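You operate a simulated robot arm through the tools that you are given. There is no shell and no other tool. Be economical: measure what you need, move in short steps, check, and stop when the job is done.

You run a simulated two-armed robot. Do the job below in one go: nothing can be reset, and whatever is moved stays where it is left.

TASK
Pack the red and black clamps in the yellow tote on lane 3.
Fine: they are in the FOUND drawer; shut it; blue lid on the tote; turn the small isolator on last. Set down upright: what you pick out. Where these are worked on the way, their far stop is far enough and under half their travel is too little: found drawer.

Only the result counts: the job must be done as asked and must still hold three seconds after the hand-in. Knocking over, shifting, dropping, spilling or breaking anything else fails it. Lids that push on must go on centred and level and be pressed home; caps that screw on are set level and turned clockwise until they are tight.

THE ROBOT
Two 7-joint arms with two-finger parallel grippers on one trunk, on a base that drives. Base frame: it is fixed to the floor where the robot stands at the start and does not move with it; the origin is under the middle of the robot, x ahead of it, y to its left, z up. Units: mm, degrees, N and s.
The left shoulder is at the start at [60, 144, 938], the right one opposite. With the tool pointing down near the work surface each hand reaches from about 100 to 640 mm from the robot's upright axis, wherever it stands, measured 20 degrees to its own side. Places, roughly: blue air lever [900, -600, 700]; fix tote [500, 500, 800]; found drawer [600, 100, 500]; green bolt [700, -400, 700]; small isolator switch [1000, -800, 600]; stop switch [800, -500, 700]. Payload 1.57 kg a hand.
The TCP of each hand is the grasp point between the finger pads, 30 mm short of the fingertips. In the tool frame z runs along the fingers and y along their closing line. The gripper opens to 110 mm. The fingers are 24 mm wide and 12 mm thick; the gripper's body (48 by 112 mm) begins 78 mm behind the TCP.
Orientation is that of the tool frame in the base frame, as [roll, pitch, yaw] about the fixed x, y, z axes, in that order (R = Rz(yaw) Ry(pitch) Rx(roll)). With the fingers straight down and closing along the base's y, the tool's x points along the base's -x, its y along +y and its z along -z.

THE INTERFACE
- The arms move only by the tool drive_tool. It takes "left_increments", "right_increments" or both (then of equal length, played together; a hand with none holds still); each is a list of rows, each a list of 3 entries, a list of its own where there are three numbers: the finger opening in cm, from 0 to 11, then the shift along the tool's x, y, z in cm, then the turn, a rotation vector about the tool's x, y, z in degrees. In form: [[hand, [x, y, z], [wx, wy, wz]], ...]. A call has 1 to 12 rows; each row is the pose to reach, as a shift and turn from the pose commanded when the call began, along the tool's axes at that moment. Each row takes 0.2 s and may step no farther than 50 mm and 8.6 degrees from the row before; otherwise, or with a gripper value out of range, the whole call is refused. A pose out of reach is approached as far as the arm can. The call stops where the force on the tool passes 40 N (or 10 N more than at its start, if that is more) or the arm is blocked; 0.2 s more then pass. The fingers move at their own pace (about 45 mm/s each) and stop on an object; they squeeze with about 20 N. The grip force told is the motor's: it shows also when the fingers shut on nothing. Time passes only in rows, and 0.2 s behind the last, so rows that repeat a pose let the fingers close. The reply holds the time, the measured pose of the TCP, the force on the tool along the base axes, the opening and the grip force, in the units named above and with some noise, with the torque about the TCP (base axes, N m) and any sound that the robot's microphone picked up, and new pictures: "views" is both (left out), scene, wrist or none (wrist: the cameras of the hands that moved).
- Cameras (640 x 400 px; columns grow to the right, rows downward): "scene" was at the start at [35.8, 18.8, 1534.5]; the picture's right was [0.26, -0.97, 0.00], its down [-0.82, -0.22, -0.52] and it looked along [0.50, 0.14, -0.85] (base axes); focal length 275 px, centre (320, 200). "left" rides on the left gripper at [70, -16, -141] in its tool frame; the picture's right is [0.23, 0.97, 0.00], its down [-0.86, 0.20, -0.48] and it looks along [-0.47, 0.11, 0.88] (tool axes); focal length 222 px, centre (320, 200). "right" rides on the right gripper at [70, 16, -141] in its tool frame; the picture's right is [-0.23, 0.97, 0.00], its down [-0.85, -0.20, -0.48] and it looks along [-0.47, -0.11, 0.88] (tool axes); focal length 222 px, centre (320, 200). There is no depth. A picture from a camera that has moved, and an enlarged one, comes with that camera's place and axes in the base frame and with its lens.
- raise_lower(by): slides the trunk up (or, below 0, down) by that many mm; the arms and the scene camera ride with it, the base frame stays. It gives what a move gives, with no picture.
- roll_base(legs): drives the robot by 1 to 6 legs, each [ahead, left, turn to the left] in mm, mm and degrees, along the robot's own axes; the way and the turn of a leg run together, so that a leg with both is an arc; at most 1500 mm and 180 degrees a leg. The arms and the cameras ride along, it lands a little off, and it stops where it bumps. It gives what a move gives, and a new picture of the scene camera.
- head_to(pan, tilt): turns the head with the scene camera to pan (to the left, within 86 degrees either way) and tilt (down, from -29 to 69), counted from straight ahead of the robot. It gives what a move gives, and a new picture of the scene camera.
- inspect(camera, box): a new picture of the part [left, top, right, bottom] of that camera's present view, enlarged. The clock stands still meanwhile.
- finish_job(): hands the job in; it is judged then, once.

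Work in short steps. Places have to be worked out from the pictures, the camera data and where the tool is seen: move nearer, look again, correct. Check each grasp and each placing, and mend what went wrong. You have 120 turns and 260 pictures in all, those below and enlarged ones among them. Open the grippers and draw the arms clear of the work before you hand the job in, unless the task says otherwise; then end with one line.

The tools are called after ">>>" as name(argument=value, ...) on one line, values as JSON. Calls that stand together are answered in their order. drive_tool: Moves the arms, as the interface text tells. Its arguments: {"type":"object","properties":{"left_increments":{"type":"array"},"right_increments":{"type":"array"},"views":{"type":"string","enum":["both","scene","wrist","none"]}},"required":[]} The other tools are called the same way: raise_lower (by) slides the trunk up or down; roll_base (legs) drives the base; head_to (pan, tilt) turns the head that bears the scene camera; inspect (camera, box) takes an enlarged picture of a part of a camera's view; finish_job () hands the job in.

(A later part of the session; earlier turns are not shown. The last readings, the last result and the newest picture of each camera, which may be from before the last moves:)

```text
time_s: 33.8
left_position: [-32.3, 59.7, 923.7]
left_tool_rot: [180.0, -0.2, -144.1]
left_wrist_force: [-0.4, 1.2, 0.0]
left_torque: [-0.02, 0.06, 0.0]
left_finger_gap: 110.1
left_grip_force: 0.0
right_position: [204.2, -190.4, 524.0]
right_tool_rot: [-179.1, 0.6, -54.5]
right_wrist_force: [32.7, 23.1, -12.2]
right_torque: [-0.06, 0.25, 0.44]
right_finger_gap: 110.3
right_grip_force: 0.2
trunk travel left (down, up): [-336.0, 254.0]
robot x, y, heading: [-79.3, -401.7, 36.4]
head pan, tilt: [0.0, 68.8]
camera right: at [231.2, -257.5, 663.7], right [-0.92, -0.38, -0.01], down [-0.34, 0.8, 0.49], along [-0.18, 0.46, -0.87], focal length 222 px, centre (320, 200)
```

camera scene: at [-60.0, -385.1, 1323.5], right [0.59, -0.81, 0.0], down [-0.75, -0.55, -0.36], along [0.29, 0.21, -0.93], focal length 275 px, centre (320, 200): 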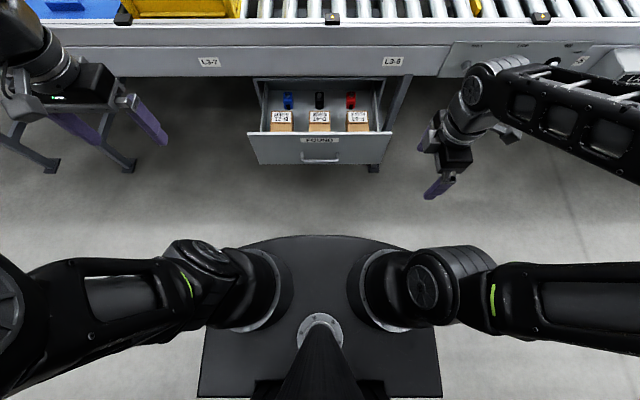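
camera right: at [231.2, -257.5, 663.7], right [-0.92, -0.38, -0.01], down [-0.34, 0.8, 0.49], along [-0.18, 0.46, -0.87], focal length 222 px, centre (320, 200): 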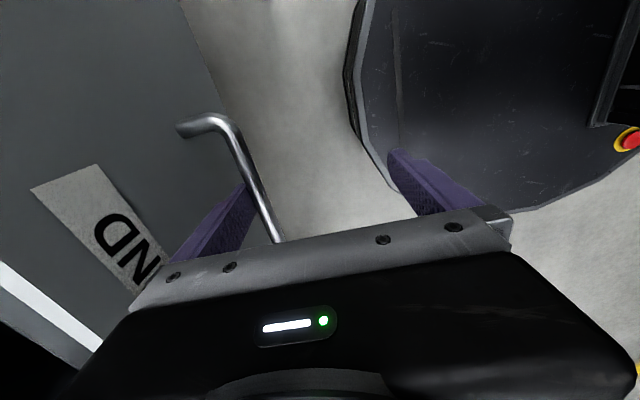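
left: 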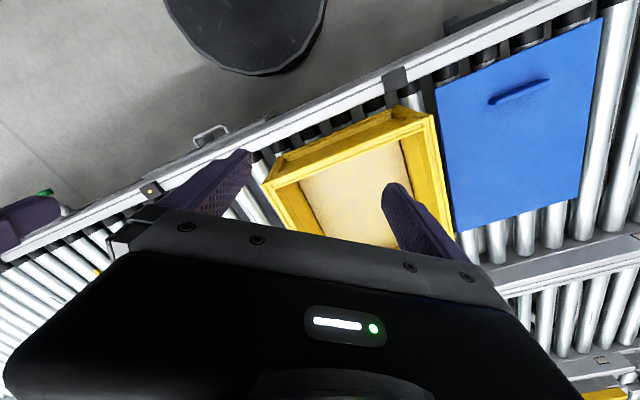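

The drawer is at its stop (steady 40 N). I ease off and lift, turning the hand back 90 degrees on the way up.

>>> drive_tool(right_increments=[[11, [0, -1.2, 0], [0, 0, 0]], [11, [0, -1.2, -3], [0, 0, 0]], [11, [0, -1.2, -7], [0, 0, 0]], [11, [0, -1.2, -11], [0, 0, 0]], [11, [0, -1.2, -15], [0, 0, 0]], [11, [0, -1.2, -19], [0, 0, 0]], [11, [0, -1.2, -23], [0, 0, 0]]], views="scene")

```text
time_s: 35.4
left_position: [-33.9, 57.4, 924.6]
left_tool_rot: [-180.0, 0.0, -144.0]
left_wrist_force: [0.0, 0.5, -0.4]
left_torque: [-0.01, -0.01, 0.03]
left_finger_gap: 109.9
left_grip_force: 0.0
right_position: [208.7, -189.3, 752.8]
right_tool_rot: [-179.5, 0.5, -54.3]
right_wrist_force: [-0.2, -0.1, -0.4]
right_torque: [0.04, 0.0, -0.02]
right_finger_gap: 110.1
right_grip_force: 0.1
trunk travel left (down, up): [-336.0, 254.0]
robot x, y, heading: [-80.6, -402.5, 36.4]
head pan, tilt: [0.0, 68.8]
camera scene: at [-59.5, -384.8, 1323.4], right [0.59, -0.81, 0.0], down [-0.75, -0.55, -0.36], along [0.29, 0.21, -0.93], focal length 275 px, centre (320, 200)
```

scene: 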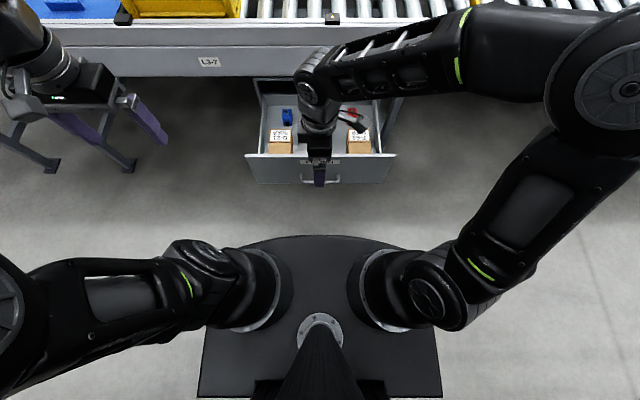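

The drawer stays open. The clamps will be near N≈345, so I drive 110 mm forward to bring them within good reach, and turn the hand back so that it closes along the rail.

>>> roll_base(legs=[[110, 0, 0]])

>>> drive_tool(right_increments=[[11, [0.5, 0, -0.3], [0, 0, 8.18]], [11, [1, 0, -0.6], [0, 0, 16.36]], [11, [1.5, 0, -1], [0, 0, 24.54]], [11, [2, 0, -1], [0, 0, 32.7]], [11, [3, 0, -1], [0, 0, 40.9]], [11, [4, 0, -1], [0, 0, 49.1]], [11, [5, 0, -1], [0, 0, 57.3]], [11, [6, 0, -1], [0, 0, 65.4]], [11, [7, 0, -1], [0, 0, 73.6]], [11, [8, 0, -1], [0, 0, 81.8]], [11, [9, 0, -1], [0, 0, 90]], [11, [9, 0, -1], [0, 0, 90]]], views="both")

```text
time_s: 36.6
left_position: [53.6, 122.1, 924.1]
left_tool_rot: [-179.9, 0.1, -144.0]
left_wrist_force: [0.3, -0.9, -0.4]
left_torque: [0.01, 0.01, 0.01]
left_finger_gap: 110.2
left_grip_force: 0.0
right_position: [297.5, -124.6, 752.1]
right_tool_rot: [-179.4, 0.4, -54.4]
right_wrist_force: [-0.4, 0.6, 0.5]
right_torque: [0.01, 0.01, -0.01]
right_finger_gap: 110.2
right_grip_force: 0.1
trunk travel left (down, up): [-336.0, 254.0]
robot x, y, heading: [6.2, -330.8, 36.1]
head pan, tilt: [0.0, 68.8]
camera scene: at [29.6, -319.9, 1323.4], right [0.59, -0.81, 0.0], down [-0.75, -0.55, -0.36], along [0.29, 0.21, -0.93], focal length 275 px, centre (320, 200)
```

scene: 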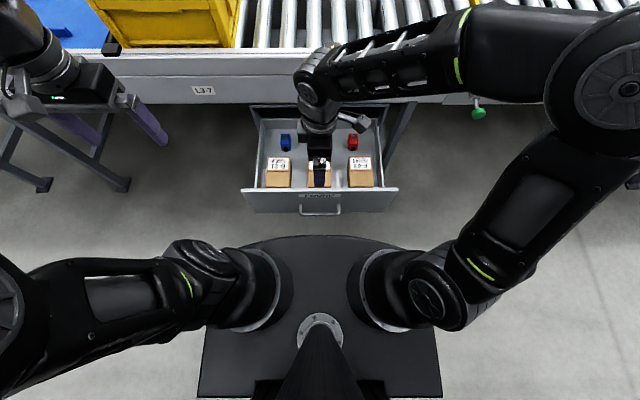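

```text
time_s: 39.2
left_position: [54.6, 121.2, 923.3]
left_tool_rot: [-180.0, 0.0, -144.0]
left_wrist_force: [-0.3, 0.0, 0.0]
left_torque: [0.0, 0.0, 0.0]
left_finger_gap: 109.9
left_grip_force: 0.0
right_position: [351.0, -198.5, 761.1]
right_tool_rot: [179.7, 0.4, -144.6]
right_wrist_force: [0.3, -0.1, 0.1]
right_torque: [0.0, -0.02, -0.03]
right_finger_gap: 110.1
right_grip_force: 0.1
trunk travel left (down, up): [-336.0, 254.0]
robot x, y, heading: [11.0, -333.8, 36.1]
head pan, tilt: [0.0, 68.8]
camera scene: at [29.1, -320.4, 1323.5], right [0.59, -0.81, 0.0], down [-0.75, -0.55, -0.36], along [0.29, 0.21, -0.93], focal length 275 px, centre (320, 200)
camera right: at [283.6, -226.2, 901.2], right [-0.38, 0.93, 0.01], down [0.81, 0.33, 0.48], along [0.45, 0.19, -0.87], focal length 222 px, centre (320, 200)
```

scene: 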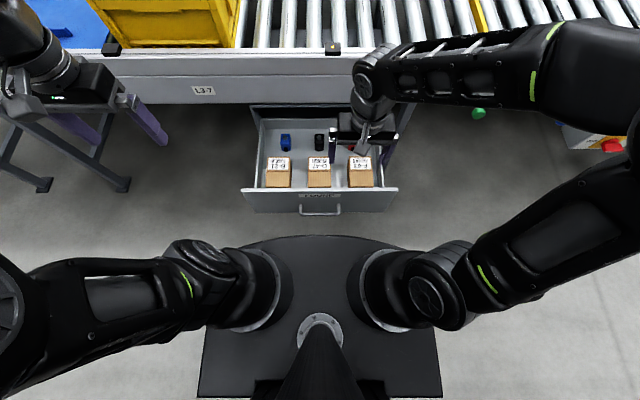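
right: 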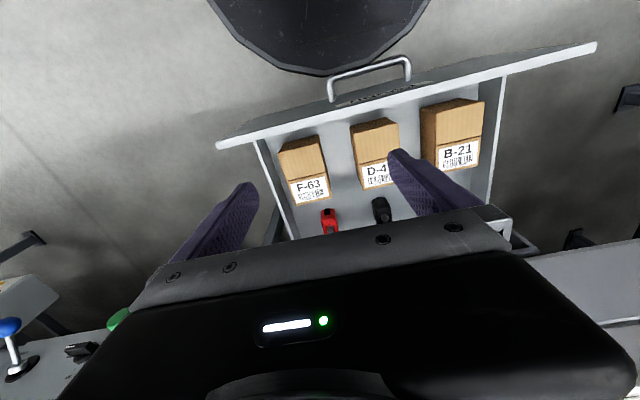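

I zoom in on the clamps to learn their shape and place.

>>> inspect(camera="scene", box=[260, 110, 380, 185])

>>> inspect(camera="right", box=[270, 130, 430, 230])

```text
5.33 times, centred on (320, 148) of scene
camera zoom: at [29.1, -320.4, 1323.5], right [0.59, -0.81, 0.0], down [-0.75, -0.55, -0.36], along [0.29, 0.21, -0.93], focal length 1468 px, centre (320, 480)
```

zoom: 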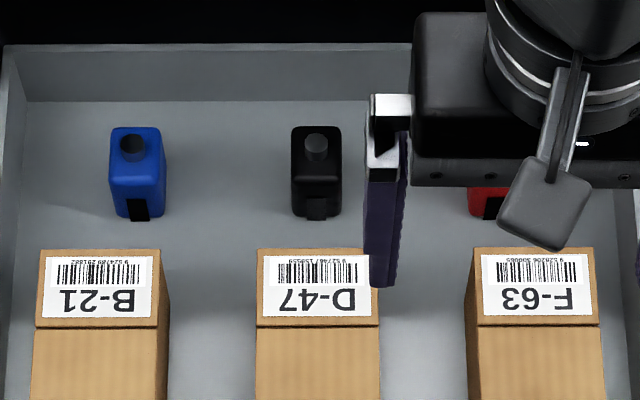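

```text
4.00 times, centred on (350, 180) of right
camera zoom: at [283.6, -226.2, 901.2], right [-0.38, 0.93, 0.01], down [0.81, 0.33, 0.48], along [0.45, 0.19, -0.87], focal length 888 px, centre (200, 280)
```

zoom: 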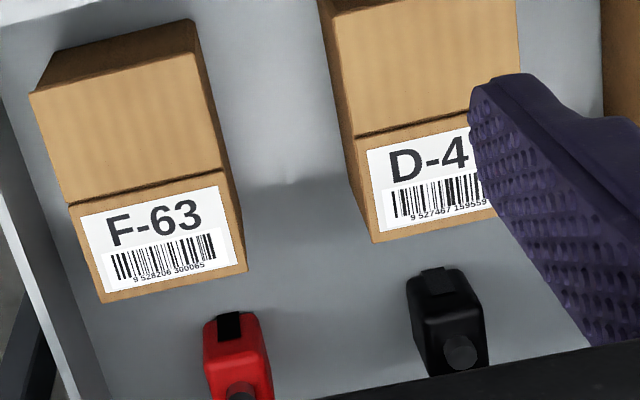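

The clamps are small blocks (about 30 mm wide) standing with a knob on top. I move the right hand above the red one.

>>> drive_tool(right_increments=[[11, [-4, -0.5, 1], [0, 0, 0]], [11, [-8, -1, 2], [0, 0, 0]], [11, [-12, -1.6, 3], [0, 0, 0]], [11, [-15, -2.1, 4.5], [0, 0, 0]], [11, [-16.5, -2.1, 6.5], [0, 0, 0]], [11, [-16.5, -2.1, 9.5], [0, 0, 0]], [11, [-16.5, -2.1, 9.5], [0, 0, 0]]], views="both")

```text
time_s: 40.8
left_position: [54.7, 123.2, 923.7]
left_tool_rot: [-180.0, 0.0, -144.0]
left_wrist_force: [0.1, 0.1, 0.0]
left_torque: [0.03, -0.01, -0.01]
left_finger_gap: 110.1
left_grip_force: 0.1
right_position: [497.5, -117.6, 668.9]
right_tool_rot: [179.6, 0.5, -144.5]
right_wrist_force: [-0.2, -0.9, 0.9]
right_torque: [-0.02, 0.0, 0.01]
right_finger_gap: 109.9
right_grip_force: 0.0
trunk travel left (down, up): [-336.0, 254.0]
robot x, y, heading: [8.0, -334.7, 35.9]
head pan, tilt: [0.0, 68.8]
camera scene: at [29.2, -320.3, 1323.5], right [0.59, -0.81, 0.0], down [-0.75, -0.55, -0.36], along [0.29, 0.21, -0.93], focal length 275 px, centre (320, 200)
camera right: at [430.9, -145.8, 808.5], right [-0.38, 0.92, 0.01], down [0.81, 0.33, 0.48], along [0.45, 0.19, -0.87], focal length 222 px, centre (320, 200)
```

scene: 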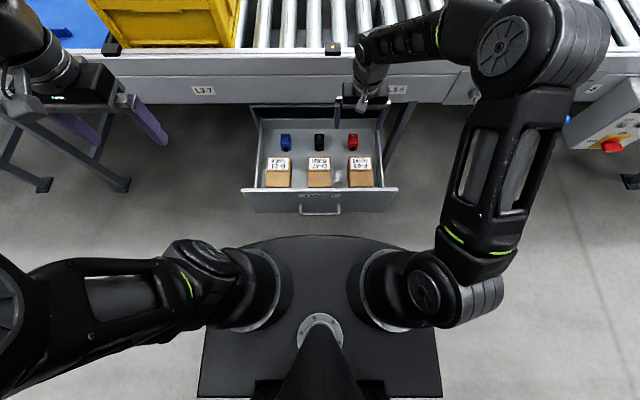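
right: 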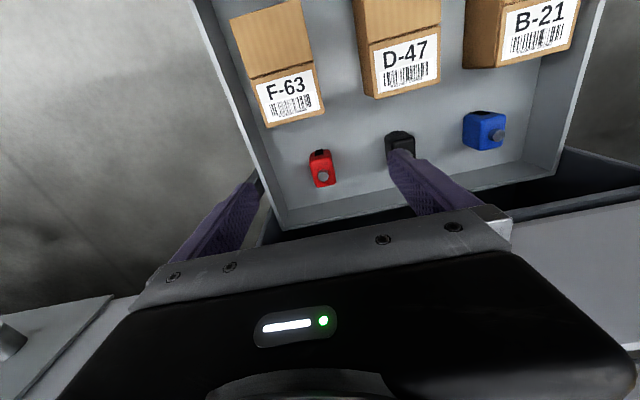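

Triangulating gives the red clamp's knob at N≈390, D≈393, z≈500: close to the rail. I tilt the hand 20 degrees so its body stays clear of the rail, and go closer for another look.

>>> drive_tool(right_increments=[[11, [0, 0, 0], [0, -7, 0]], [11, [0, -0.3, 0], [0, -14, 0]], [11, [0, -0.6, 1], [0, -20, 0]], [11, [-2, -0.6, 4], [0, -20, 0]], [11, [-4, -0.6, 7], [0, -20, 0]], [11, [-4, -0.6, 7], [0, -20, 0]]], views="both")

>>> inspect(camera="right", box=[240, 80, 400, 180])

>>> inspect(camera="scene", box=[290, 75, 410, 150])

```text
time_s: 42.2
left_position: [54.2, 123.5, 923.5]
left_tool_rot: [180.0, 0.0, -144.0]
left_wrist_force: [0.0, -0.3, 0.5]
left_torque: [-0.01, -0.01, 0.01]
left_finger_gap: 110.0
left_grip_force: 0.0
right_position: [532.1, -100.6, 595.9]
right_tool_rot: [179.6, 20.5, -144.6]
right_wrist_force: [-1.2, 0.3, 1.0]
right_torque: [0.02, -0.01, -0.02]
right_finger_gap: 110.1
right_grip_force: 0.0
trunk travel left (down, up): [-336.0, 254.0]
robot x, y, heading: [8.5, -337.8, 36.1]
head pan, tilt: [0.0, 68.8]
camera scene: at [29.1, -320.3, 1323.5], right [0.59, -0.81, 0.0], down [-0.75, -0.55, -0.36], along [0.29, 0.21, -0.93], focal length 275 px, centre (320, 200)
camera right: at [429.7, -152.8, 704.1], right [-0.39, 0.92, 0.09], down [0.63, 0.2, 0.75], along [0.67, 0.35, -0.66], focal length 222 px, centre (320, 200)
```

scene: 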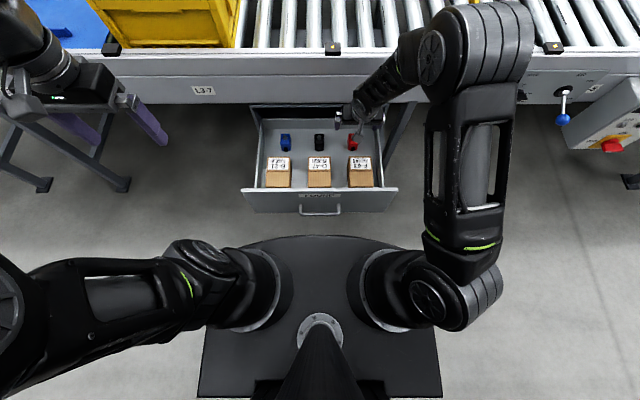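
right: 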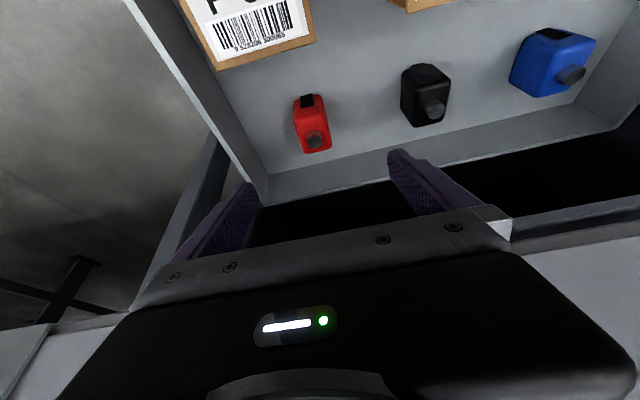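

```text
4.00 times, centred on (320, 130) of right
camera zoom: at [429.7, -152.8, 704.1], right [-0.39, 0.92, 0.09], down [0.63, 0.2, 0.75], along [0.67, 0.35, -0.66], focal length 888 px, centre (320, 480)
```

zoom: 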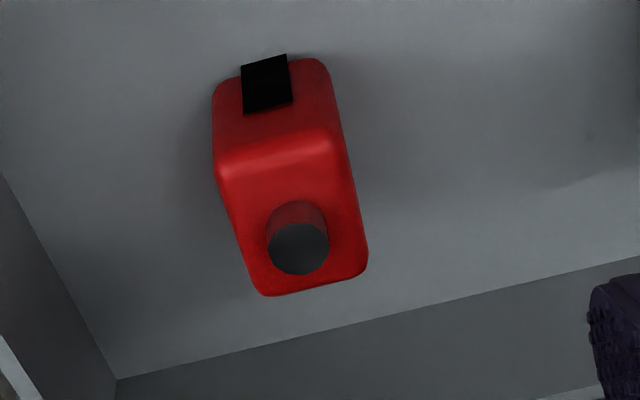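

```text
5.33 times, centred on (350, 112) of scene
camera zoom: at [29.1, -320.3, 1323.5], right [0.59, -0.81, 0.0], down [-0.75, -0.55, -0.36], along [0.29, 0.21, -0.93], focal length 1468 px, centre (160, 667)
```

zoom: 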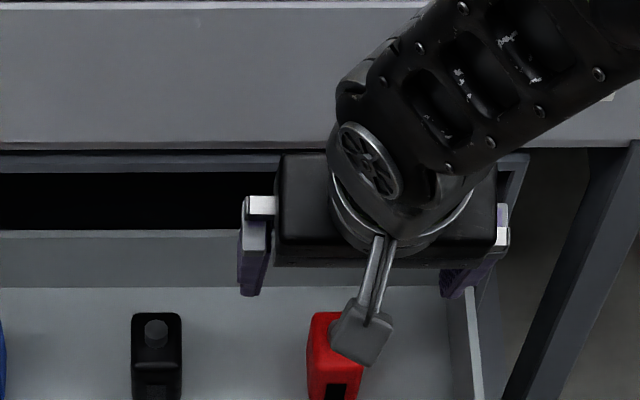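

The clamp is about 31×40 mm and 38 mm tall, knob top at z≈512, N≈386, D≈394; the hand's axis passes slightly beyond it. I narrow to 70 mm and come down most of the way.

>>> drive_tool(right_increments=[[7, [0.7, 0, 2], [0, 0, 0]], [7, [1.2, 0, 4], [0, 0, 0]], [7, [1.8, 0, 6.2], [0, 0, 0]], [7, [1.8, 0, 6.2], [0, 0, 0]]], views="wrist")

>>> inspect(camera="right", box=[220, 90, 420, 215])

```text
time_s: 43.2
left_position: [53.6, 122.6, 923.6]
left_tool_rot: [-180.0, 0.0, -144.0]
left_wrist_force: [-0.2, 0.2, 0.1]
left_torque: [0.01, 0.0, -0.01]
left_finger_gap: 109.8
left_grip_force: 0.0
right_position: [535.7, -95.4, 531.9]
right_tool_rot: [179.6, 20.5, -144.7]
right_wrist_force: [0.9, -0.1, 0.3]
right_torque: [-0.04, -0.04, 0.02]
right_finger_gap: 69.9
right_grip_force: 0.1
trunk travel left (down, up): [-336.0, 254.0]
robot x, y, heading: [6.2, -334.3, 35.9]
head pan, tilt: [0.0, 68.8]
camera right: at [433.2, -148.8, 640.5], right [-0.39, 0.92, 0.09], down [0.63, 0.2, 0.75], along [0.67, 0.35, -0.66], focal length 222 px, centre (320, 200)
```

right: 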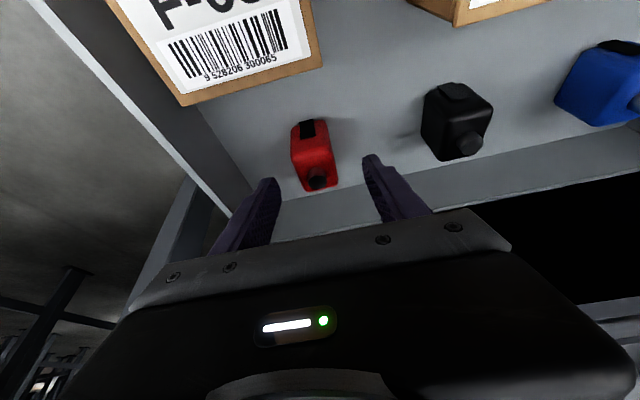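

```text
3.20 times, centred on (320, 152) of right
camera zoom: at [433.2, -148.8, 640.5], right [-0.39, 0.92, 0.09], down [0.63, 0.2, 0.75], along [0.67, 0.35, -0.66], focal length 711 px, centre (320, 352)
```

zoom: 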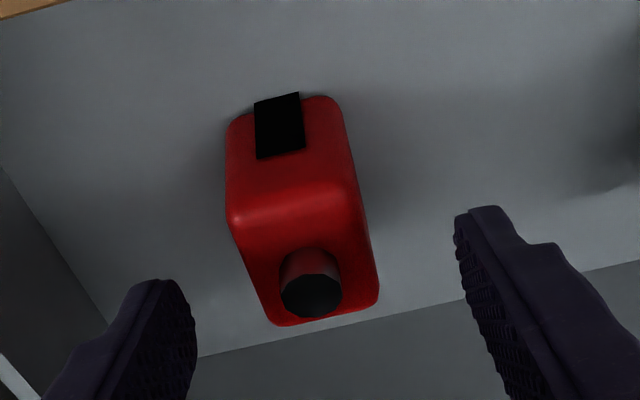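

Four sightings agree: knob top at z≈512, N≈388. I descend the last 26 mm and close.

>>> drive_tool(right_increments=[[7, [0.27, -0.1, 1.3], [0, 0, 0]], [7, [0.54, -0.2, 2.55], [0, 0, 0]], [5, [0.54, -0.2, 2.55], [0, 0, 0]], [2, [0.54, -0.2, 2.55], [0, 0, 0]], [1, [0.54, -0.2, 2.55], [0, 0, 0]], [1, [0.54, -0.2, 2.55], [0, 0, 0]], [1, [0.54, -0.2, 2.55], [0, 0, 0]]], views="wrist")

```text
time_s: 44.8
left_position: [55.3, 122.7, 924.0]
left_tool_rot: [180.0, 0.0, -144.0]
left_wrist_force: [0.1, 0.0, -0.4]
left_torque: [0.0, 0.02, 0.01]
left_finger_gap: 110.2
left_grip_force: 0.1
right_position: [540.1, -96.5, 507.0]
right_tool_rot: [179.6, 20.6, -144.6]
right_wrist_force: [-1.4, -0.5, 0.0]
right_torque: [0.02, 0.0, 0.03]
right_finger_gap: 33.2
right_grip_force: 20.2
trunk travel left (down, up): [-336.0, 254.0]
robot x, y, heading: [8.1, -339.3, 35.7]
head pan, tilt: [0.0, 68.8]
camera right: at [437.7, -148.8, 615.0], right [-0.39, 0.92, 0.09], down [0.63, 0.2, 0.75], along [0.67, 0.35, -0.66], focal length 222 px, centre (320, 200)
```

right: 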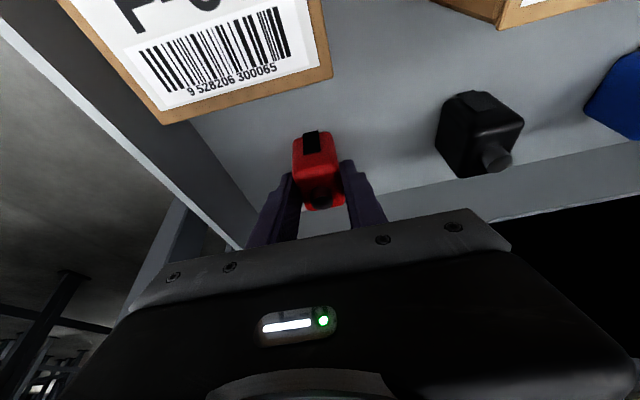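

The red clamp is gripped (33 mm, 20 N). I lift it straight up out of the drawer, then back and to the right.

>>> drive_tool(right_increments=[[1, [-0.7, 0, -1.9], [0, 0, 0]], [1, [-1.75, 0, -4.7], [0, 0, 0]], [1, [-2.8, 0, -7.5], [0, 0, 0]], [1, [-3.5, 0, -9.4], [0, 0, 0]], [1, [-1.9, 0, -12.5], [0, 0, 0]], [1, [-1, -2, -15.5], [0, 0, 0]], [1, [0, -4, -18.5], [0, 0, 0]], [1, [1, -6, -21.5], [0, 0, 0]], [1, [2, -8, -24.5], [0, 0, 0]], [1, [3, -10, -27.5], [0, 0, 0]], [1, [4, -12, -30.5], [0, 0, 0]]], views="both")

```text
time_s: 47.2
left_position: [53.7, 122.6, 923.9]
left_tool_rot: [180.0, 0.1, -144.0]
left_wrist_force: [-0.2, 0.0, 0.2]
left_torque: [0.01, -0.03, 0.04]
left_finger_gap: 110.1
left_grip_force: 0.0
right_position: [493.3, -280.4, 780.7]
right_tool_rot: [179.7, 20.5, -144.5]
right_wrist_force: [0.2, -0.1, -1.3]
right_torque: [-0.01, -0.02, -0.01]
right_finger_gap: 33.5
right_grip_force: 20.4
trunk travel left (down, up): [-336.0, 254.0]
robot x, y, heading: [8.5, -335.2, 35.9]
head pan, tilt: [0.0, 68.8]
camera scene: at [28.9, -320.7, 1323.5], right [0.59, -0.81, 0.0], down [-0.75, -0.55, -0.36], along [0.29, 0.21, -0.93], focal length 275 px, centre (320, 200)
camera right: at [390.8, -333.9, 887.8], right [-0.39, 0.92, 0.09], down [0.63, 0.2, 0.75], along [0.67, 0.35, -0.66], focal length 222 px, centre (320, 200)
```

scene: 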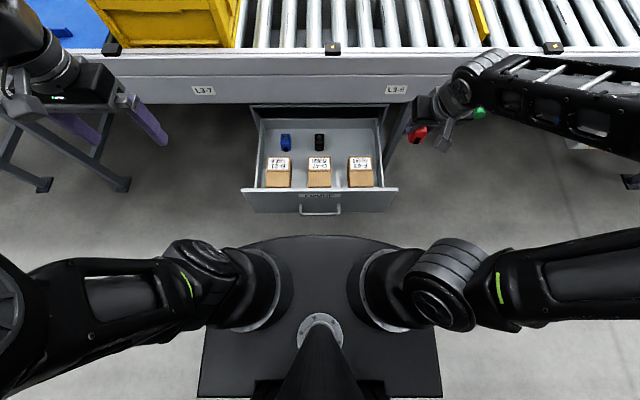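
right: 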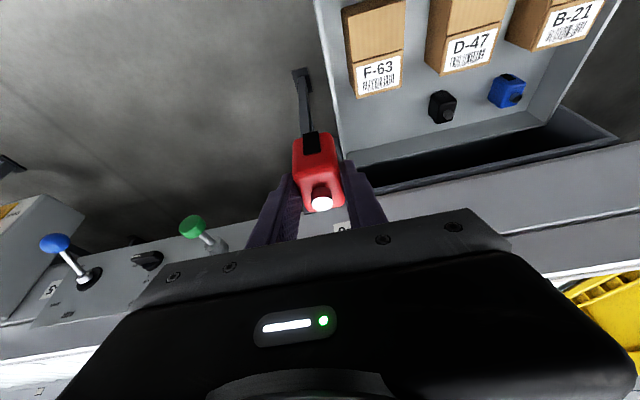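

Red is held firmly. Now the left hand goes towards the black clamp (N≈386, D≈275).

>>> drive_tool(left_increments=[[11, [-1.5, -4, 0.5], [0, 0, 0]], [11, [-3, -8, 1], [0, 0, 0]], [11, [-5, -12, 2], [0, 0, 0]], [11, [-7, -16, 3.5], [0, 0, 0]], [11, [-9, -20, 5], [0, 0, 0]], [11, [-11, -23.5, 7], [0, 0, 0]], [11, [-13, -27, 9], [0, 0, 0]], [11, [-15, -30.5, 11], [0, -7, 0]], [11, [-17, -33, 13.5], [0, -14, 0]], [11, [-18.4, -34.3, 16.4], [0, -20, 0]], [11, [-18.4, -34.3, 16.4], [0, -20, 0]]], views="both")

```text
time_s: 49.6
left_position: [404.6, -48.7, 757.9]
left_tool_rot: [180.0, 20.0, -144.0]
left_wrist_force: [0.3, 0.8, -0.1]
left_torque: [0.03, -0.01, -0.02]
left_finger_gap: 110.2
left_grip_force: 0.0
right_position: [494.4, -280.4, 779.9]
right_tool_rot: [179.7, 20.5, -144.6]
right_wrist_force: [0.2, -0.5, -0.8]
right_torque: [0.01, 0.0, -0.01]
right_finger_gap: 33.3
right_grip_force: 20.4
trunk travel left (down, up): [-336.0, 254.0]
robot x, y, heading: [11.0, -334.2, 36.1]
head pan, tilt: [0.0, 68.8]
camera scene: at [29.2, -320.4, 1323.5], right [0.59, -0.81, 0.0], down [-0.75, -0.55, -0.36], along [0.29, 0.21, -0.93], focal length 275 px, centre (320, 200)
camera left: at [323.4, -127.7, 867.0], right [-0.74, 0.66, -0.08], down [0.4, 0.54, 0.74], along [0.53, 0.52, -0.67], focal length 222 px, centre (320, 200)
```

scene: 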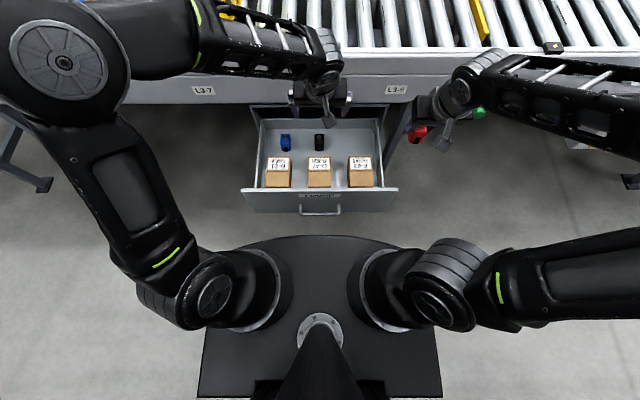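
left: 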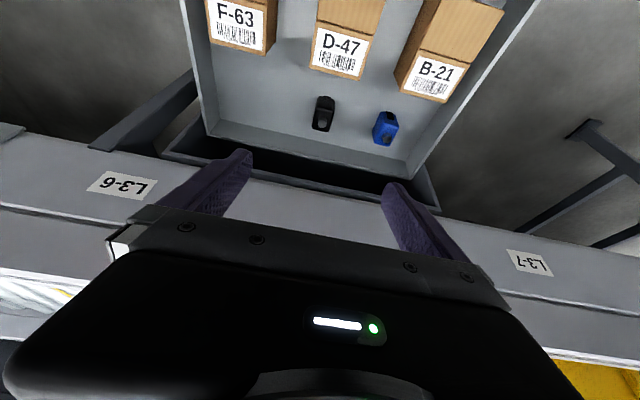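

Left hand is well placed. Its pointing axis leads right to the clamp, so I advance along it to z≈560, narrowing to 70 mm.

>>> drive_tool(left_increments=[[7, [0, 0.1, 4], [0, 0, 0]], [7, [0, 0.2, 8], [0, 0, 0]], [7, [0, 0.2, 12], [0, 0, 0]], [7, [0, 0.2, 16], [0, 0, 0]], [7, [0, 0.2, 20.5], [0, 0, 0]], [7, [0, 0.2, 20.5], [0, 0, 0]]], views="wrist")

>>> inspect(camera="left", box=[220, 90, 420, 215])

```text
time_s: 51.0
left_position: [461.8, -5.6, 563.4]
left_tool_rot: [179.9, 19.9, -143.9]
left_wrist_force: [0.1, -0.1, -0.3]
left_torque: [-0.02, 0.0, -0.03]
left_finger_gap: 70.0
left_grip_force: 0.1
right_position: [493.4, -280.0, 779.7]
right_tool_rot: [179.6, 20.5, -144.6]
right_wrist_force: [0.0, 0.7, -0.7]
right_torque: [-0.01, -0.01, -0.01]
right_finger_gap: 33.4
right_grip_force: 20.4
trunk travel left (down, up): [-336.0, 254.0]
robot x, y, heading: [9.8, -332.2, 35.9]
head pan, tilt: [0.0, 68.8]
camera left: at [379.3, -84.3, 672.8], right [-0.74, 0.66, -0.08], down [0.4, 0.54, 0.74], along [0.53, 0.52, -0.67], focal length 222 px, centre (320, 200)
```

left: 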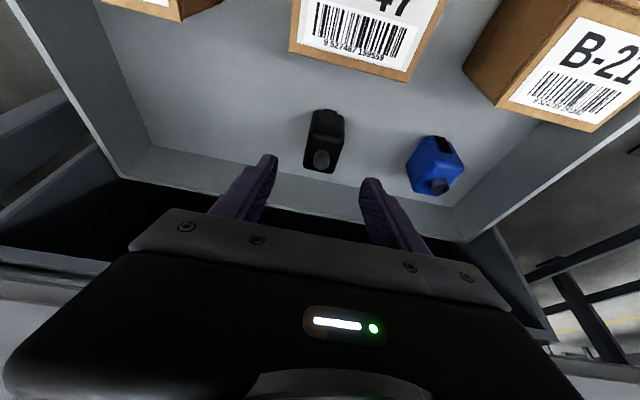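

```text
3.20 times, centred on (320, 152) of left
camera zoom: at [379.3, -84.3, 672.8], right [-0.74, 0.66, -0.08], down [0.4, 0.54, 0.74], along [0.53, 0.52, -0.67], focal length 711 px, centre (320, 352)
```

zoom: 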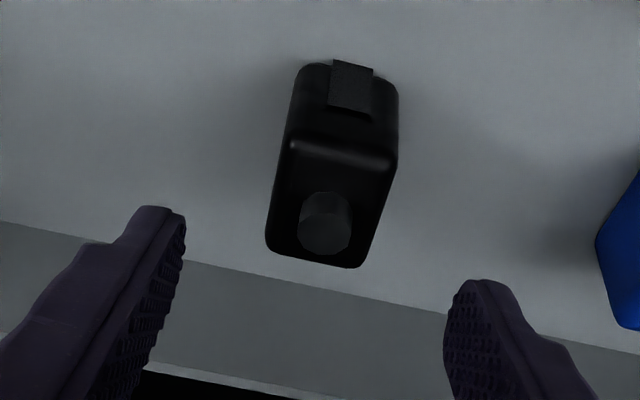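

Black knob: N≈386, D≈275. I descend the last 56 mm and close, as for the red one.

>>> drive_tool(left_increments=[[7, [0.4, 0.1, 2], [0, 0, 0]], [7, [0.8, 0.1, 4], [0, 0, 0]], [7, [1.18, 0.1, 5.58], [0, 0, 0]], [7, [1.18, 0.1, 5.58], [0, 0, 0]], [4, [1.18, 0.1, 5.58], [0, 0, 0]], [1, [1.18, 0.1, 5.58], [0, 0, 0]], [1, [1.18, 0.1, 5.58], [0, 0, 0]], [1, [1.18, 0.1, 5.58], [0, 0, 0]], [1, [1.18, 0.1, 5.58], [0, 0, 0]]], views="wrist")

```text
time_s: 53.0
left_position: [467.1, 0.0, 509.5]
left_tool_rot: [-179.9, 20.1, -144.0]
left_wrist_force: [0.0, -0.3, -0.4]
left_torque: [-0.01, 0.02, -0.03]
left_finger_gap: 33.4
left_grip_force: 20.0
right_position: [493.6, -281.0, 780.6]
right_tool_rot: [179.7, 20.5, -144.7]
right_wrist_force: [0.0, 0.8, -0.3]
right_torque: [0.03, 0.0, 0.0]
right_finger_gap: 33.3
right_grip_force: 19.7
trunk travel left (down, up): [-336.0, 254.0]
robot x, y, heading: [10.1, -339.0, 36.1]
head pan, tilt: [0.0, 68.8]
camera left: at [385.1, -79.3, 618.2], right [-0.74, 0.66, -0.08], down [0.4, 0.54, 0.74], along [0.53, 0.52, -0.67], focal length 222 px, centre (320, 200)
```

left: 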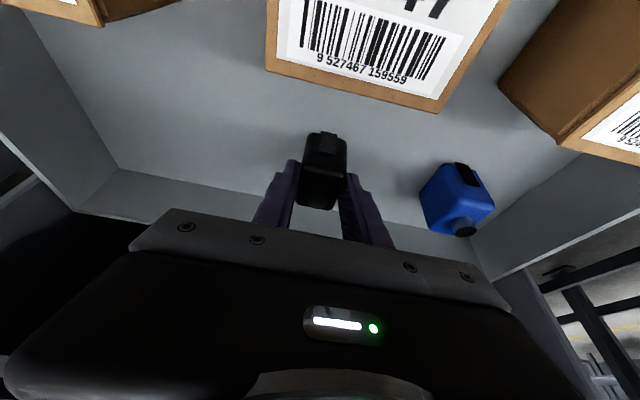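

Black is gripped too. I lift it out the same way and carry it back and left.

>>> drive_tool(left_increments=[[1, [-0.7, 0, -1.9], [0, 0, 0]], [1, [-1.75, 0, -4.7], [0, 0, 0]], [1, [-2.8, 0, -7.5], [0, 0, 0]], [1, [-3.5, 0, -9.4], [0, 0, 0]], [1, [-3, 0, -13], [0, 0, 0]], [1, [-2.5, 2, -17], [0, 0, 0]], [1, [-2, 4, -21], [0, 0, 0]], [1, [-1.5, 7, -25], [0, 0, 0]], [1, [-1, 10, -28.5], [0, 0, 0]], [1, [0, 13, -32], [0, 0, 0]], [1, [1, 16, -35], [0, 0, 0]]], views="both")

```text
refused: row 8 steps farther than a row can; nothing moved
```

Row 8 was a hair over 50 mm; I shorten the steps.

>>> drive_tool(left_increments=[[1, [-0.7, 0, -1.9], [0, 0, 0]], [1, [-1.75, 0, -4.7], [0, 0, 0]], [1, [-2.8, 0, -7.5], [0, 0, 0]], [1, [-3.5, 0, -9.4], [0, 0, 0]], [1, [-3, 0, -13], [0, 0, 0]], [1, [-2.5, 2, -17], [0, 0, 0]], [1, [-2, 4, -21], [0, 0, 0]], [1, [-1.5, 6.5, -24.5], [0, 0, 0]], [1, [-1, 9.5, -28], [0, 0, 0]], [1, [0, 12.5, -31.5], [0, 0, 0]], [1, [1, 15.5, -34.5], [0, 0, 0]]], views="both")

>>> head_to(pan=20, tilt=45)

```text
time_s: 55.4
left_position: [270.5, 50.8, 830.8]
left_tool_rot: [-180.0, 20.0, -144.1]
left_wrist_force: [0.3, 0.3, -1.3]
left_torque: [-0.01, 0.02, -0.01]
left_finger_gap: 33.4
left_grip_force: 20.3
right_position: [494.0, -280.6, 779.9]
right_tool_rot: [179.6, 20.4, -144.7]
right_wrist_force: [-0.3, 1.0, -0.9]
right_torque: [0.04, -0.02, 0.01]
right_finger_gap: 33.3
right_grip_force: 20.1
trunk travel left (down, up): [-336.0, 254.0]
robot x, y, heading: [9.4, -338.7, 36.1]
head pan, tilt: [0.0, 68.8]
camera scene: at [28.8, -320.3, 1323.5], right [0.59, -0.81, 0.0], down [-0.75, -0.55, -0.36], along [0.29, 0.21, -0.93], focal length 275 px, centre (320, 200)
camera left: at [187.9, -28.5, 940.0], right [-0.74, 0.66, -0.08], down [0.4, 0.54, 0.74], along [0.53, 0.52, -0.67], focal length 222 px, centre (320, 200)
```

scene: 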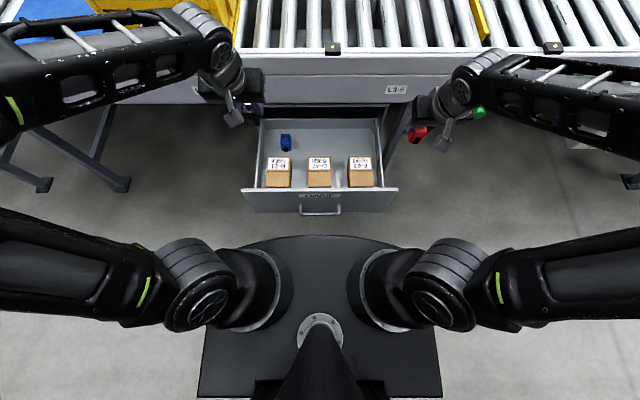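
left: 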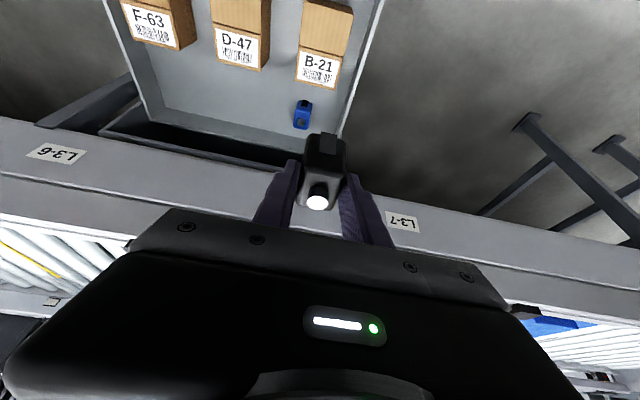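

```text
time_s: 56.2
left_position: [272.3, 51.0, 831.2]
left_tool_rot: [179.9, 19.9, -144.0]
left_wrist_force: [-0.3, -0.3, -1.3]
left_torque: [-0.01, -0.02, 0.02]
left_finger_gap: 33.4
left_grip_force: 19.9
right_position: [493.2, -280.6, 780.1]
right_tool_rot: [179.6, 20.5, -144.6]
right_wrist_force: [0.4, 0.2, -0.3]
right_torque: [-0.03, 0.0, 0.03]
right_finger_gap: 33.3
right_grip_force: 19.7
trunk travel left (down, up): [-336.0, 254.0]
robot x, y, heading: [13.4, -337.6, 35.9]
head pan, tilt: [20.0, 45.0]
camera scene: at [29.4, -285.8, 1352.3], right [0.83, -0.56, 0.0], down [-0.4, -0.59, -0.71], along [0.4, 0.59, -0.71], focal length 275 px, centre (320, 200)
```

scene: 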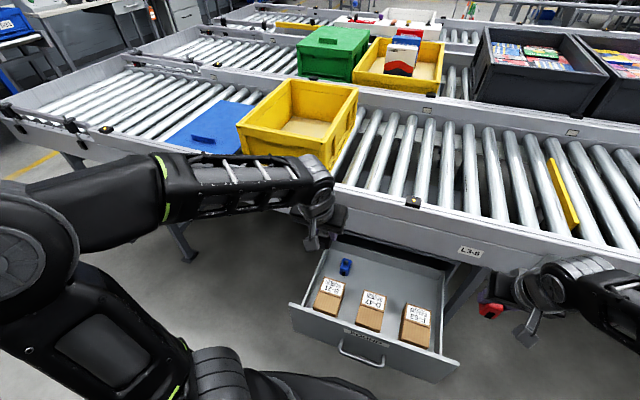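

Both clamps are in hand. I raise the trunk 220 mm, drive left to in front of the tote, and look at it.

>>> raise_lower(by=220)

>>> roll_base(legs=[[0, 410, 0]])

>>> head_to(pan=0, tilt=50)

```text
time_s: 58.6
left_position: [271.8, 50.4, 1051.9]
left_tool_rot: [-179.9, 20.0, -144.0]
left_wrist_force: [-0.2, 0.4, -1.3]
left_torque: [-0.03, -0.03, 0.02]
left_finger_gap: 33.4
left_grip_force: 19.7
right_position: [494.2, -279.8, 1000.5]
right_tool_rot: [179.6, 20.5, -144.6]
right_wrist_force: [0.1, 0.0, -0.7]
right_torque: [0.04, -0.02, -0.03]
right_finger_gap: 33.3
right_grip_force: 19.9
trunk travel left (down, up): [-556.0, 34.0]
robot x, y, heading: [8.2, -334.1, 35.9]
head pan, tilt: [20.0, 45.0]
```

```text
time_s: 61.1
left_position: [27.3, 385.9, 1050.7]
left_tool_rot: [-180.0, 20.0, -143.8]
left_wrist_force: [0.6, -0.4, -1.0]
left_torque: [-0.04, -0.02, -0.01]
left_finger_gap: 33.3
left_grip_force: 19.6
right_position: [251.5, 54.4, 999.6]
right_tool_rot: [179.6, 20.5, -144.4]
right_wrist_force: [-1.5, -0.2, -1.1]
right_torque: [0.02, 0.0, -0.01]
right_finger_gap: 33.4
right_grip_force: 20.3
trunk travel left (down, up): [-556.0, 34.0]
robot x, y, heading: [-234.5, -4.8, 36.3]
head pan, tilt: [20.0, 45.0]
camera scene: at [-213.5, 47.6, 1572.3], right [0.83, -0.56, 0.0], down [-0.39, -0.59, -0.71], along [0.39, 0.59, -0.71], focal length 275 px, centre (320, 200)
```

scene: 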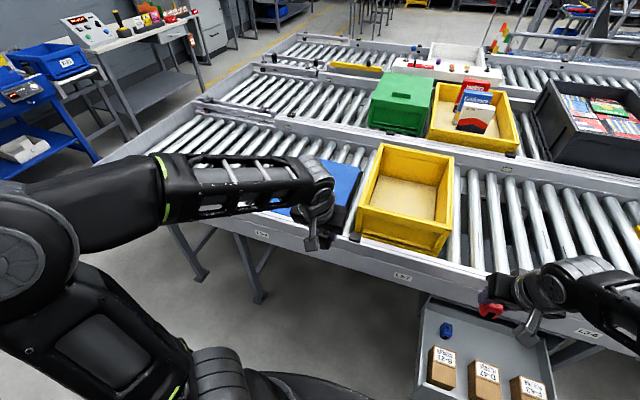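

```text
time_s: 62.0
left_position: [26.6, 384.1, 1051.9]
left_tool_rot: [179.9, 20.0, -143.8]
left_wrist_force: [-0.2, 0.1, -0.2]
left_torque: [0.01, 0.06, 0.02]
left_finger_gap: 33.2
left_grip_force: 20.0
right_position: [250.9, 53.9, 999.7]
right_tool_rot: [179.6, 20.5, -144.4]
right_wrist_force: [0.4, -0.2, -0.3]
right_torque: [-0.04, -0.02, 0.02]
right_finger_gap: 33.2
right_grip_force: 19.8
trunk travel left (down, up): [-556.0, 34.0]
robot x, y, heading: [-240.4, -4.3, 36.1]
head pan, tilt: [0.0, 50.0]
camera scene: at [-196.1, 24.8, 1565.4], right [0.59, -0.81, 0.0], down [-0.62, -0.45, -0.64], along [0.52, 0.38, -0.77], focal length 275 px, centre (320, 200)
```

scene: 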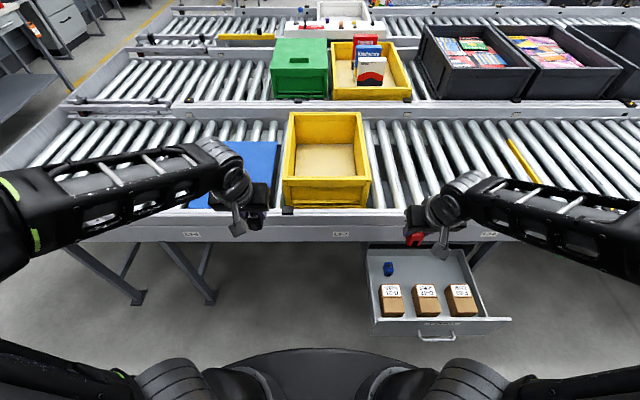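

The tote is straight ahead, about 360 mm wide. I drive forward in order to reach it; the drawer stays to the right.

>>> roll_base(legs=[[230, 0, 0]])

>>> inspect(camera="scene", box=[200, 80, 440, 230])

```text
time_s: 63.7
left_position: [210.0, 517.8, 1050.2]
left_tool_rot: [-180.0, 19.9, -143.8]
left_wrist_force: [0.7, 0.9, -0.2]
left_torque: [-0.03, 0.05, 0.01]
left_finger_gap: 33.3
left_grip_force: 19.5
right_position: [432.7, 186.9, 998.9]
right_tool_rot: [179.7, 20.3, -144.3]
right_wrist_force: [0.6, -0.1, -1.4]
right_torque: [0.0, 0.0, 0.02]
right_finger_gap: 33.2
right_grip_force: 20.0
trunk travel left (down, up): [-556.0, 34.0]
robot x, y, heading: [-52.5, 130.6, 36.4]
head pan, tilt: [0.0, 50.0]
camera scene: at [-13.9, 158.1, 1565.3], right [0.59, -0.81, 0.0], down [-0.62, -0.45, -0.64], along [0.52, 0.38, -0.77], focal length 275 px, centre (320, 200)
```

scene: 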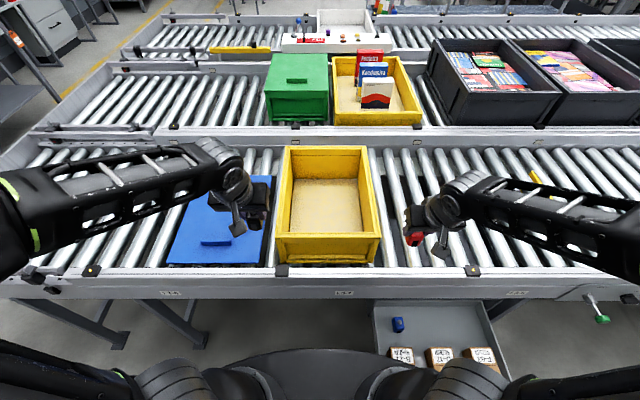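

```text
2.67 times, centred on (320, 155) of scene
camera zoom: at [-13.9, 158.1, 1565.3], right [0.59, -0.81, 0.0], down [-0.62, -0.45, -0.64], along [0.52, 0.38, -0.77], focal length 734 px, centre (320, 320)
```

zoom: 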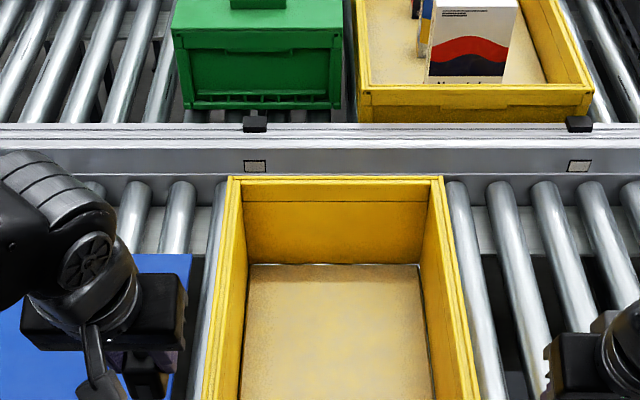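

Rim sizes out as a 400×300 tote: rim N≈509–913, D≈-262–+34, rim z≈890. I bring the red clamp over the tote's front half, keeping height.

>>> drive_tool(right_increments=[[1, [-3.4, 3.3, 1.25], [0, 0, 0]], [1, [-6.75, 6.5, 2.5], [0, 0, 0]], [1, [-10.1, 9.8, 3.75], [0, 0, 0]], [1, [-13.5, 13, 5], [0, 0, 0]], [1, [-16.9, 16.3, 6.27], [0, 0, 0]], [1, [-16.9, 16.3, 6.27], [0, 0, 0]]], views="both")

```text
time_s: 65.1
left_position: [207.5, 517.2, 1051.8]
left_tool_rot: [-180.0, 20.0, -143.8]
left_wrist_force: [-0.4, 0.5, -0.5]
left_torque: [0.03, -0.02, 0.01]
left_finger_gap: 33.5
left_grip_force: 20.4
right_position: [482.0, 422.2, 1003.1]
right_tool_rot: [179.5, 20.5, -144.4]
right_wrist_force: [-0.2, -0.2, -1.1]
right_torque: [-0.01, -0.01, -0.02]
right_finger_gap: 33.3
right_grip_force: 19.4
trunk travel left (down, up): [-556.0, 34.0]
robot x, y, heading: [-54.3, 130.9, 36.3]
head pan, tilt: [0.0, 50.0]
camera scene: at [-15.3, 156.3, 1565.4], right [0.59, -0.81, 0.0], down [-0.62, -0.45, -0.64], along [0.52, 0.38, -0.77], focal length 275 px, centre (320, 200)
camera right: at [379.9, 369.2, 1111.2], right [-0.4, 0.91, 0.09], down [0.63, 0.2, 0.75], along [0.66, 0.35, -0.66], focal length 222 px, centre (320, 200)
```

scene: 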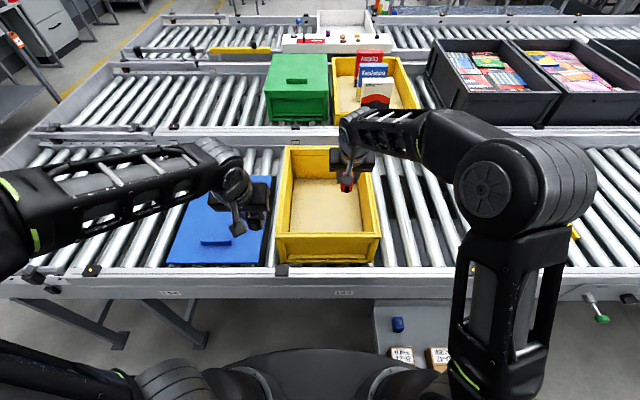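
right: 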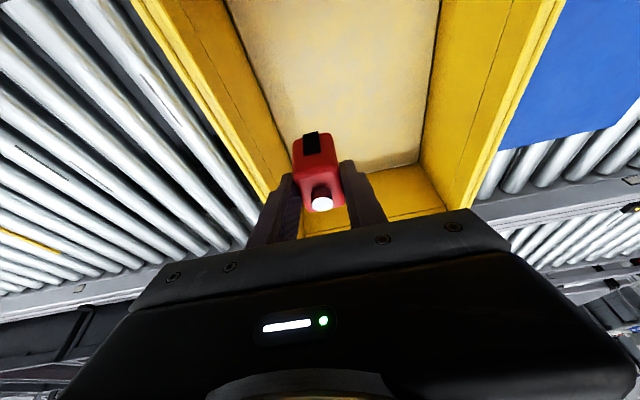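

Red is over the right front part of the tote. I shift 15 mm left and lower to z≈850.

>>> drive_tool(right_increments=[[1, [1.4, 0.8, 3.75], [0, 0, 0]], [1, [2.8, 1.5, 7.5], [0, 0, 0]], [1, [4.2, 1.5, 11.2], [0, 0, 0]], [1, [5.3, 1.5, 14.2], [0, 0, 0]], [1, [5.3, 1.5, 14.2], [0, 0, 0]]], views="both")

>>> inspect(camera="scene", box=[260, 130, 420, 230])

```text
time_s: 66.3
left_position: [208.1, 516.8, 1051.1]
left_tool_rot: [-179.9, 20.0, -143.9]
left_wrist_force: [-0.6, 0.5, -0.9]
left_torque: [0.01, -0.01, -0.02]
left_finger_gap: 33.2
left_grip_force: 20.4
right_position: [473.2, 438.7, 850.1]
right_tool_rot: [179.6, 20.5, -144.3]
right_wrist_force: [-0.6, -0.3, -0.3]
right_torque: [-0.01, 0.0, 0.01]
right_finger_gap: 33.5
right_grip_force: 19.7
trunk travel left (down, up): [-556.0, 34.0]
robot x, y, heading: [-52.8, 128.1, 36.1]
head pan, tilt: [0.0, 50.0]
camera scene: at [-15.2, 157.1, 1565.4], right [0.59, -0.81, 0.0], down [-0.62, -0.45, -0.64], along [0.52, 0.38, -0.77], focal length 275 px, centre (320, 200)
camera right: at [371.2, 384.8, 957.2], right [-0.4, 0.91, 0.09], down [0.63, 0.2, 0.75], along [0.66, 0.35, -0.66], focal length 222 px, centre (320, 200)
```

scene: 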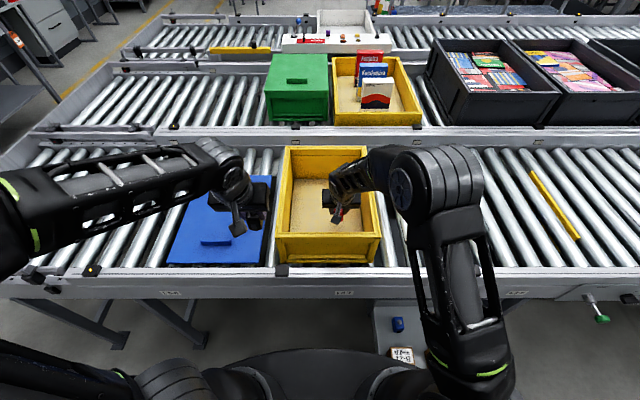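
right: 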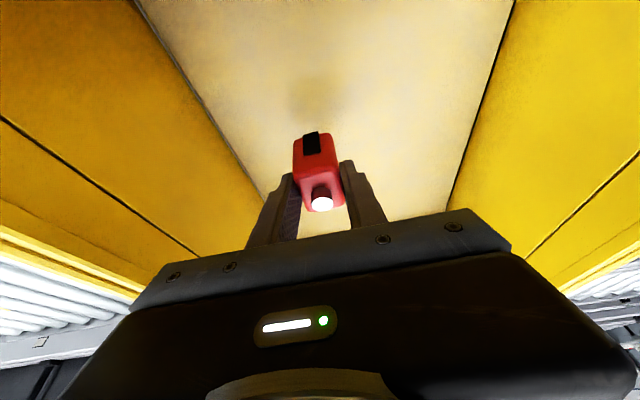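

```text
4.00 times, centred on (340, 180) of scene
camera zoom: at [-15.2, 157.1, 1565.4], right [0.59, -0.81, 0.0], down [-0.62, -0.45, -0.64], along [0.52, 0.38, -0.77], focal length 1101 px, centre (240, 280)
```

zoom: 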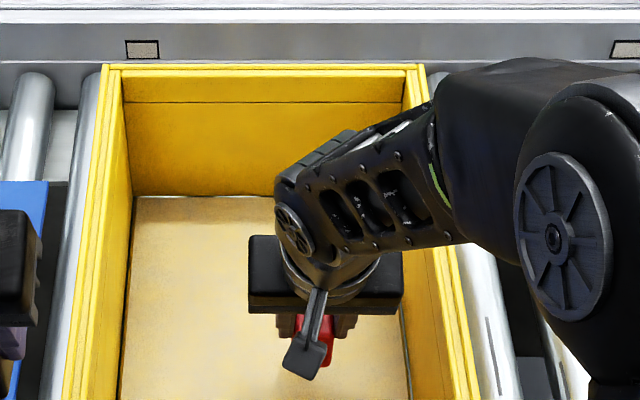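

The shadow shows the floor is still some way below. To keep the wrist camera off the front rim I move 40 mm further in while lowering to about z 800.

>>> drive_tool(right_increments=[[1, [-3.75, 0, 1.4], [0, 0, 0]], [1, [-3.05, 0, 3.3], [0, 0, 0]], [1, [-2.0, 0, 6.1], [0, 0, 0]], [1, [-2.0, 0, 6.1], [0, 0, 0]]], views="both")

```text
time_s: 67.3
left_position: [206.5, 516.8, 1052.5]
left_tool_rot: [-179.9, 20.0, -143.8]
left_wrist_force: [0.1, 0.8, -1.3]
left_torque: [-0.02, 0.0, -0.01]
left_finger_gap: 32.7
left_grip_force: 19.6
right_position: [506.2, 462.4, 804.1]
right_tool_rot: [179.5, 21.0, -144.4]
right_wrist_force: [3.3, 1.4, 21.7]
right_torque: [-0.18, -0.17, -0.01]
right_finger_gap: 33.3
right_grip_force: 19.9
trunk travel left (down, up): [-556.0, 34.0]
robot x, y, heading: [-52.0, 126.9, 36.3]
head pan, tilt: [0.0, 50.0]
camera scene: at [-16.7, 156.3, 1565.8], right [0.59, -0.81, 0.0], down [-0.62, -0.45, -0.64], along [0.52, 0.38, -0.77], focal length 275 px, centre (320, 200)
camera right: at [403.8, 409.6, 910.2], right [-0.4, 0.91, 0.09], down [0.63, 0.2, 0.75], along [0.67, 0.36, -0.65], focal length 222 px, centre (320, 200)
```

scene: 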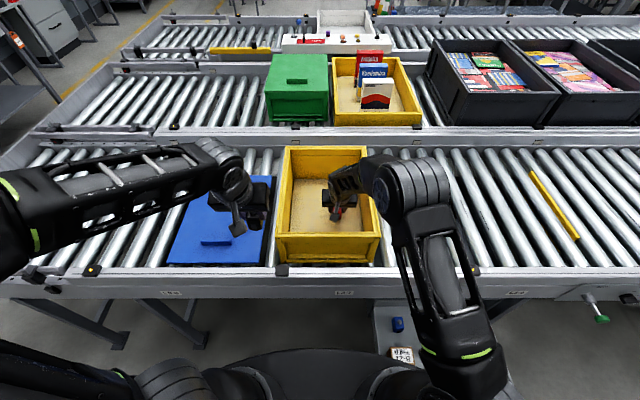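
right: 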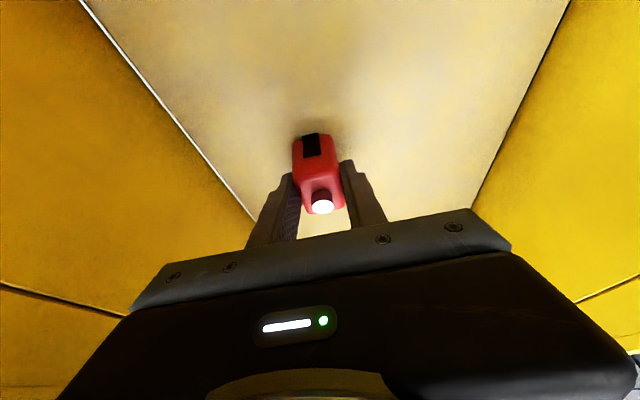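

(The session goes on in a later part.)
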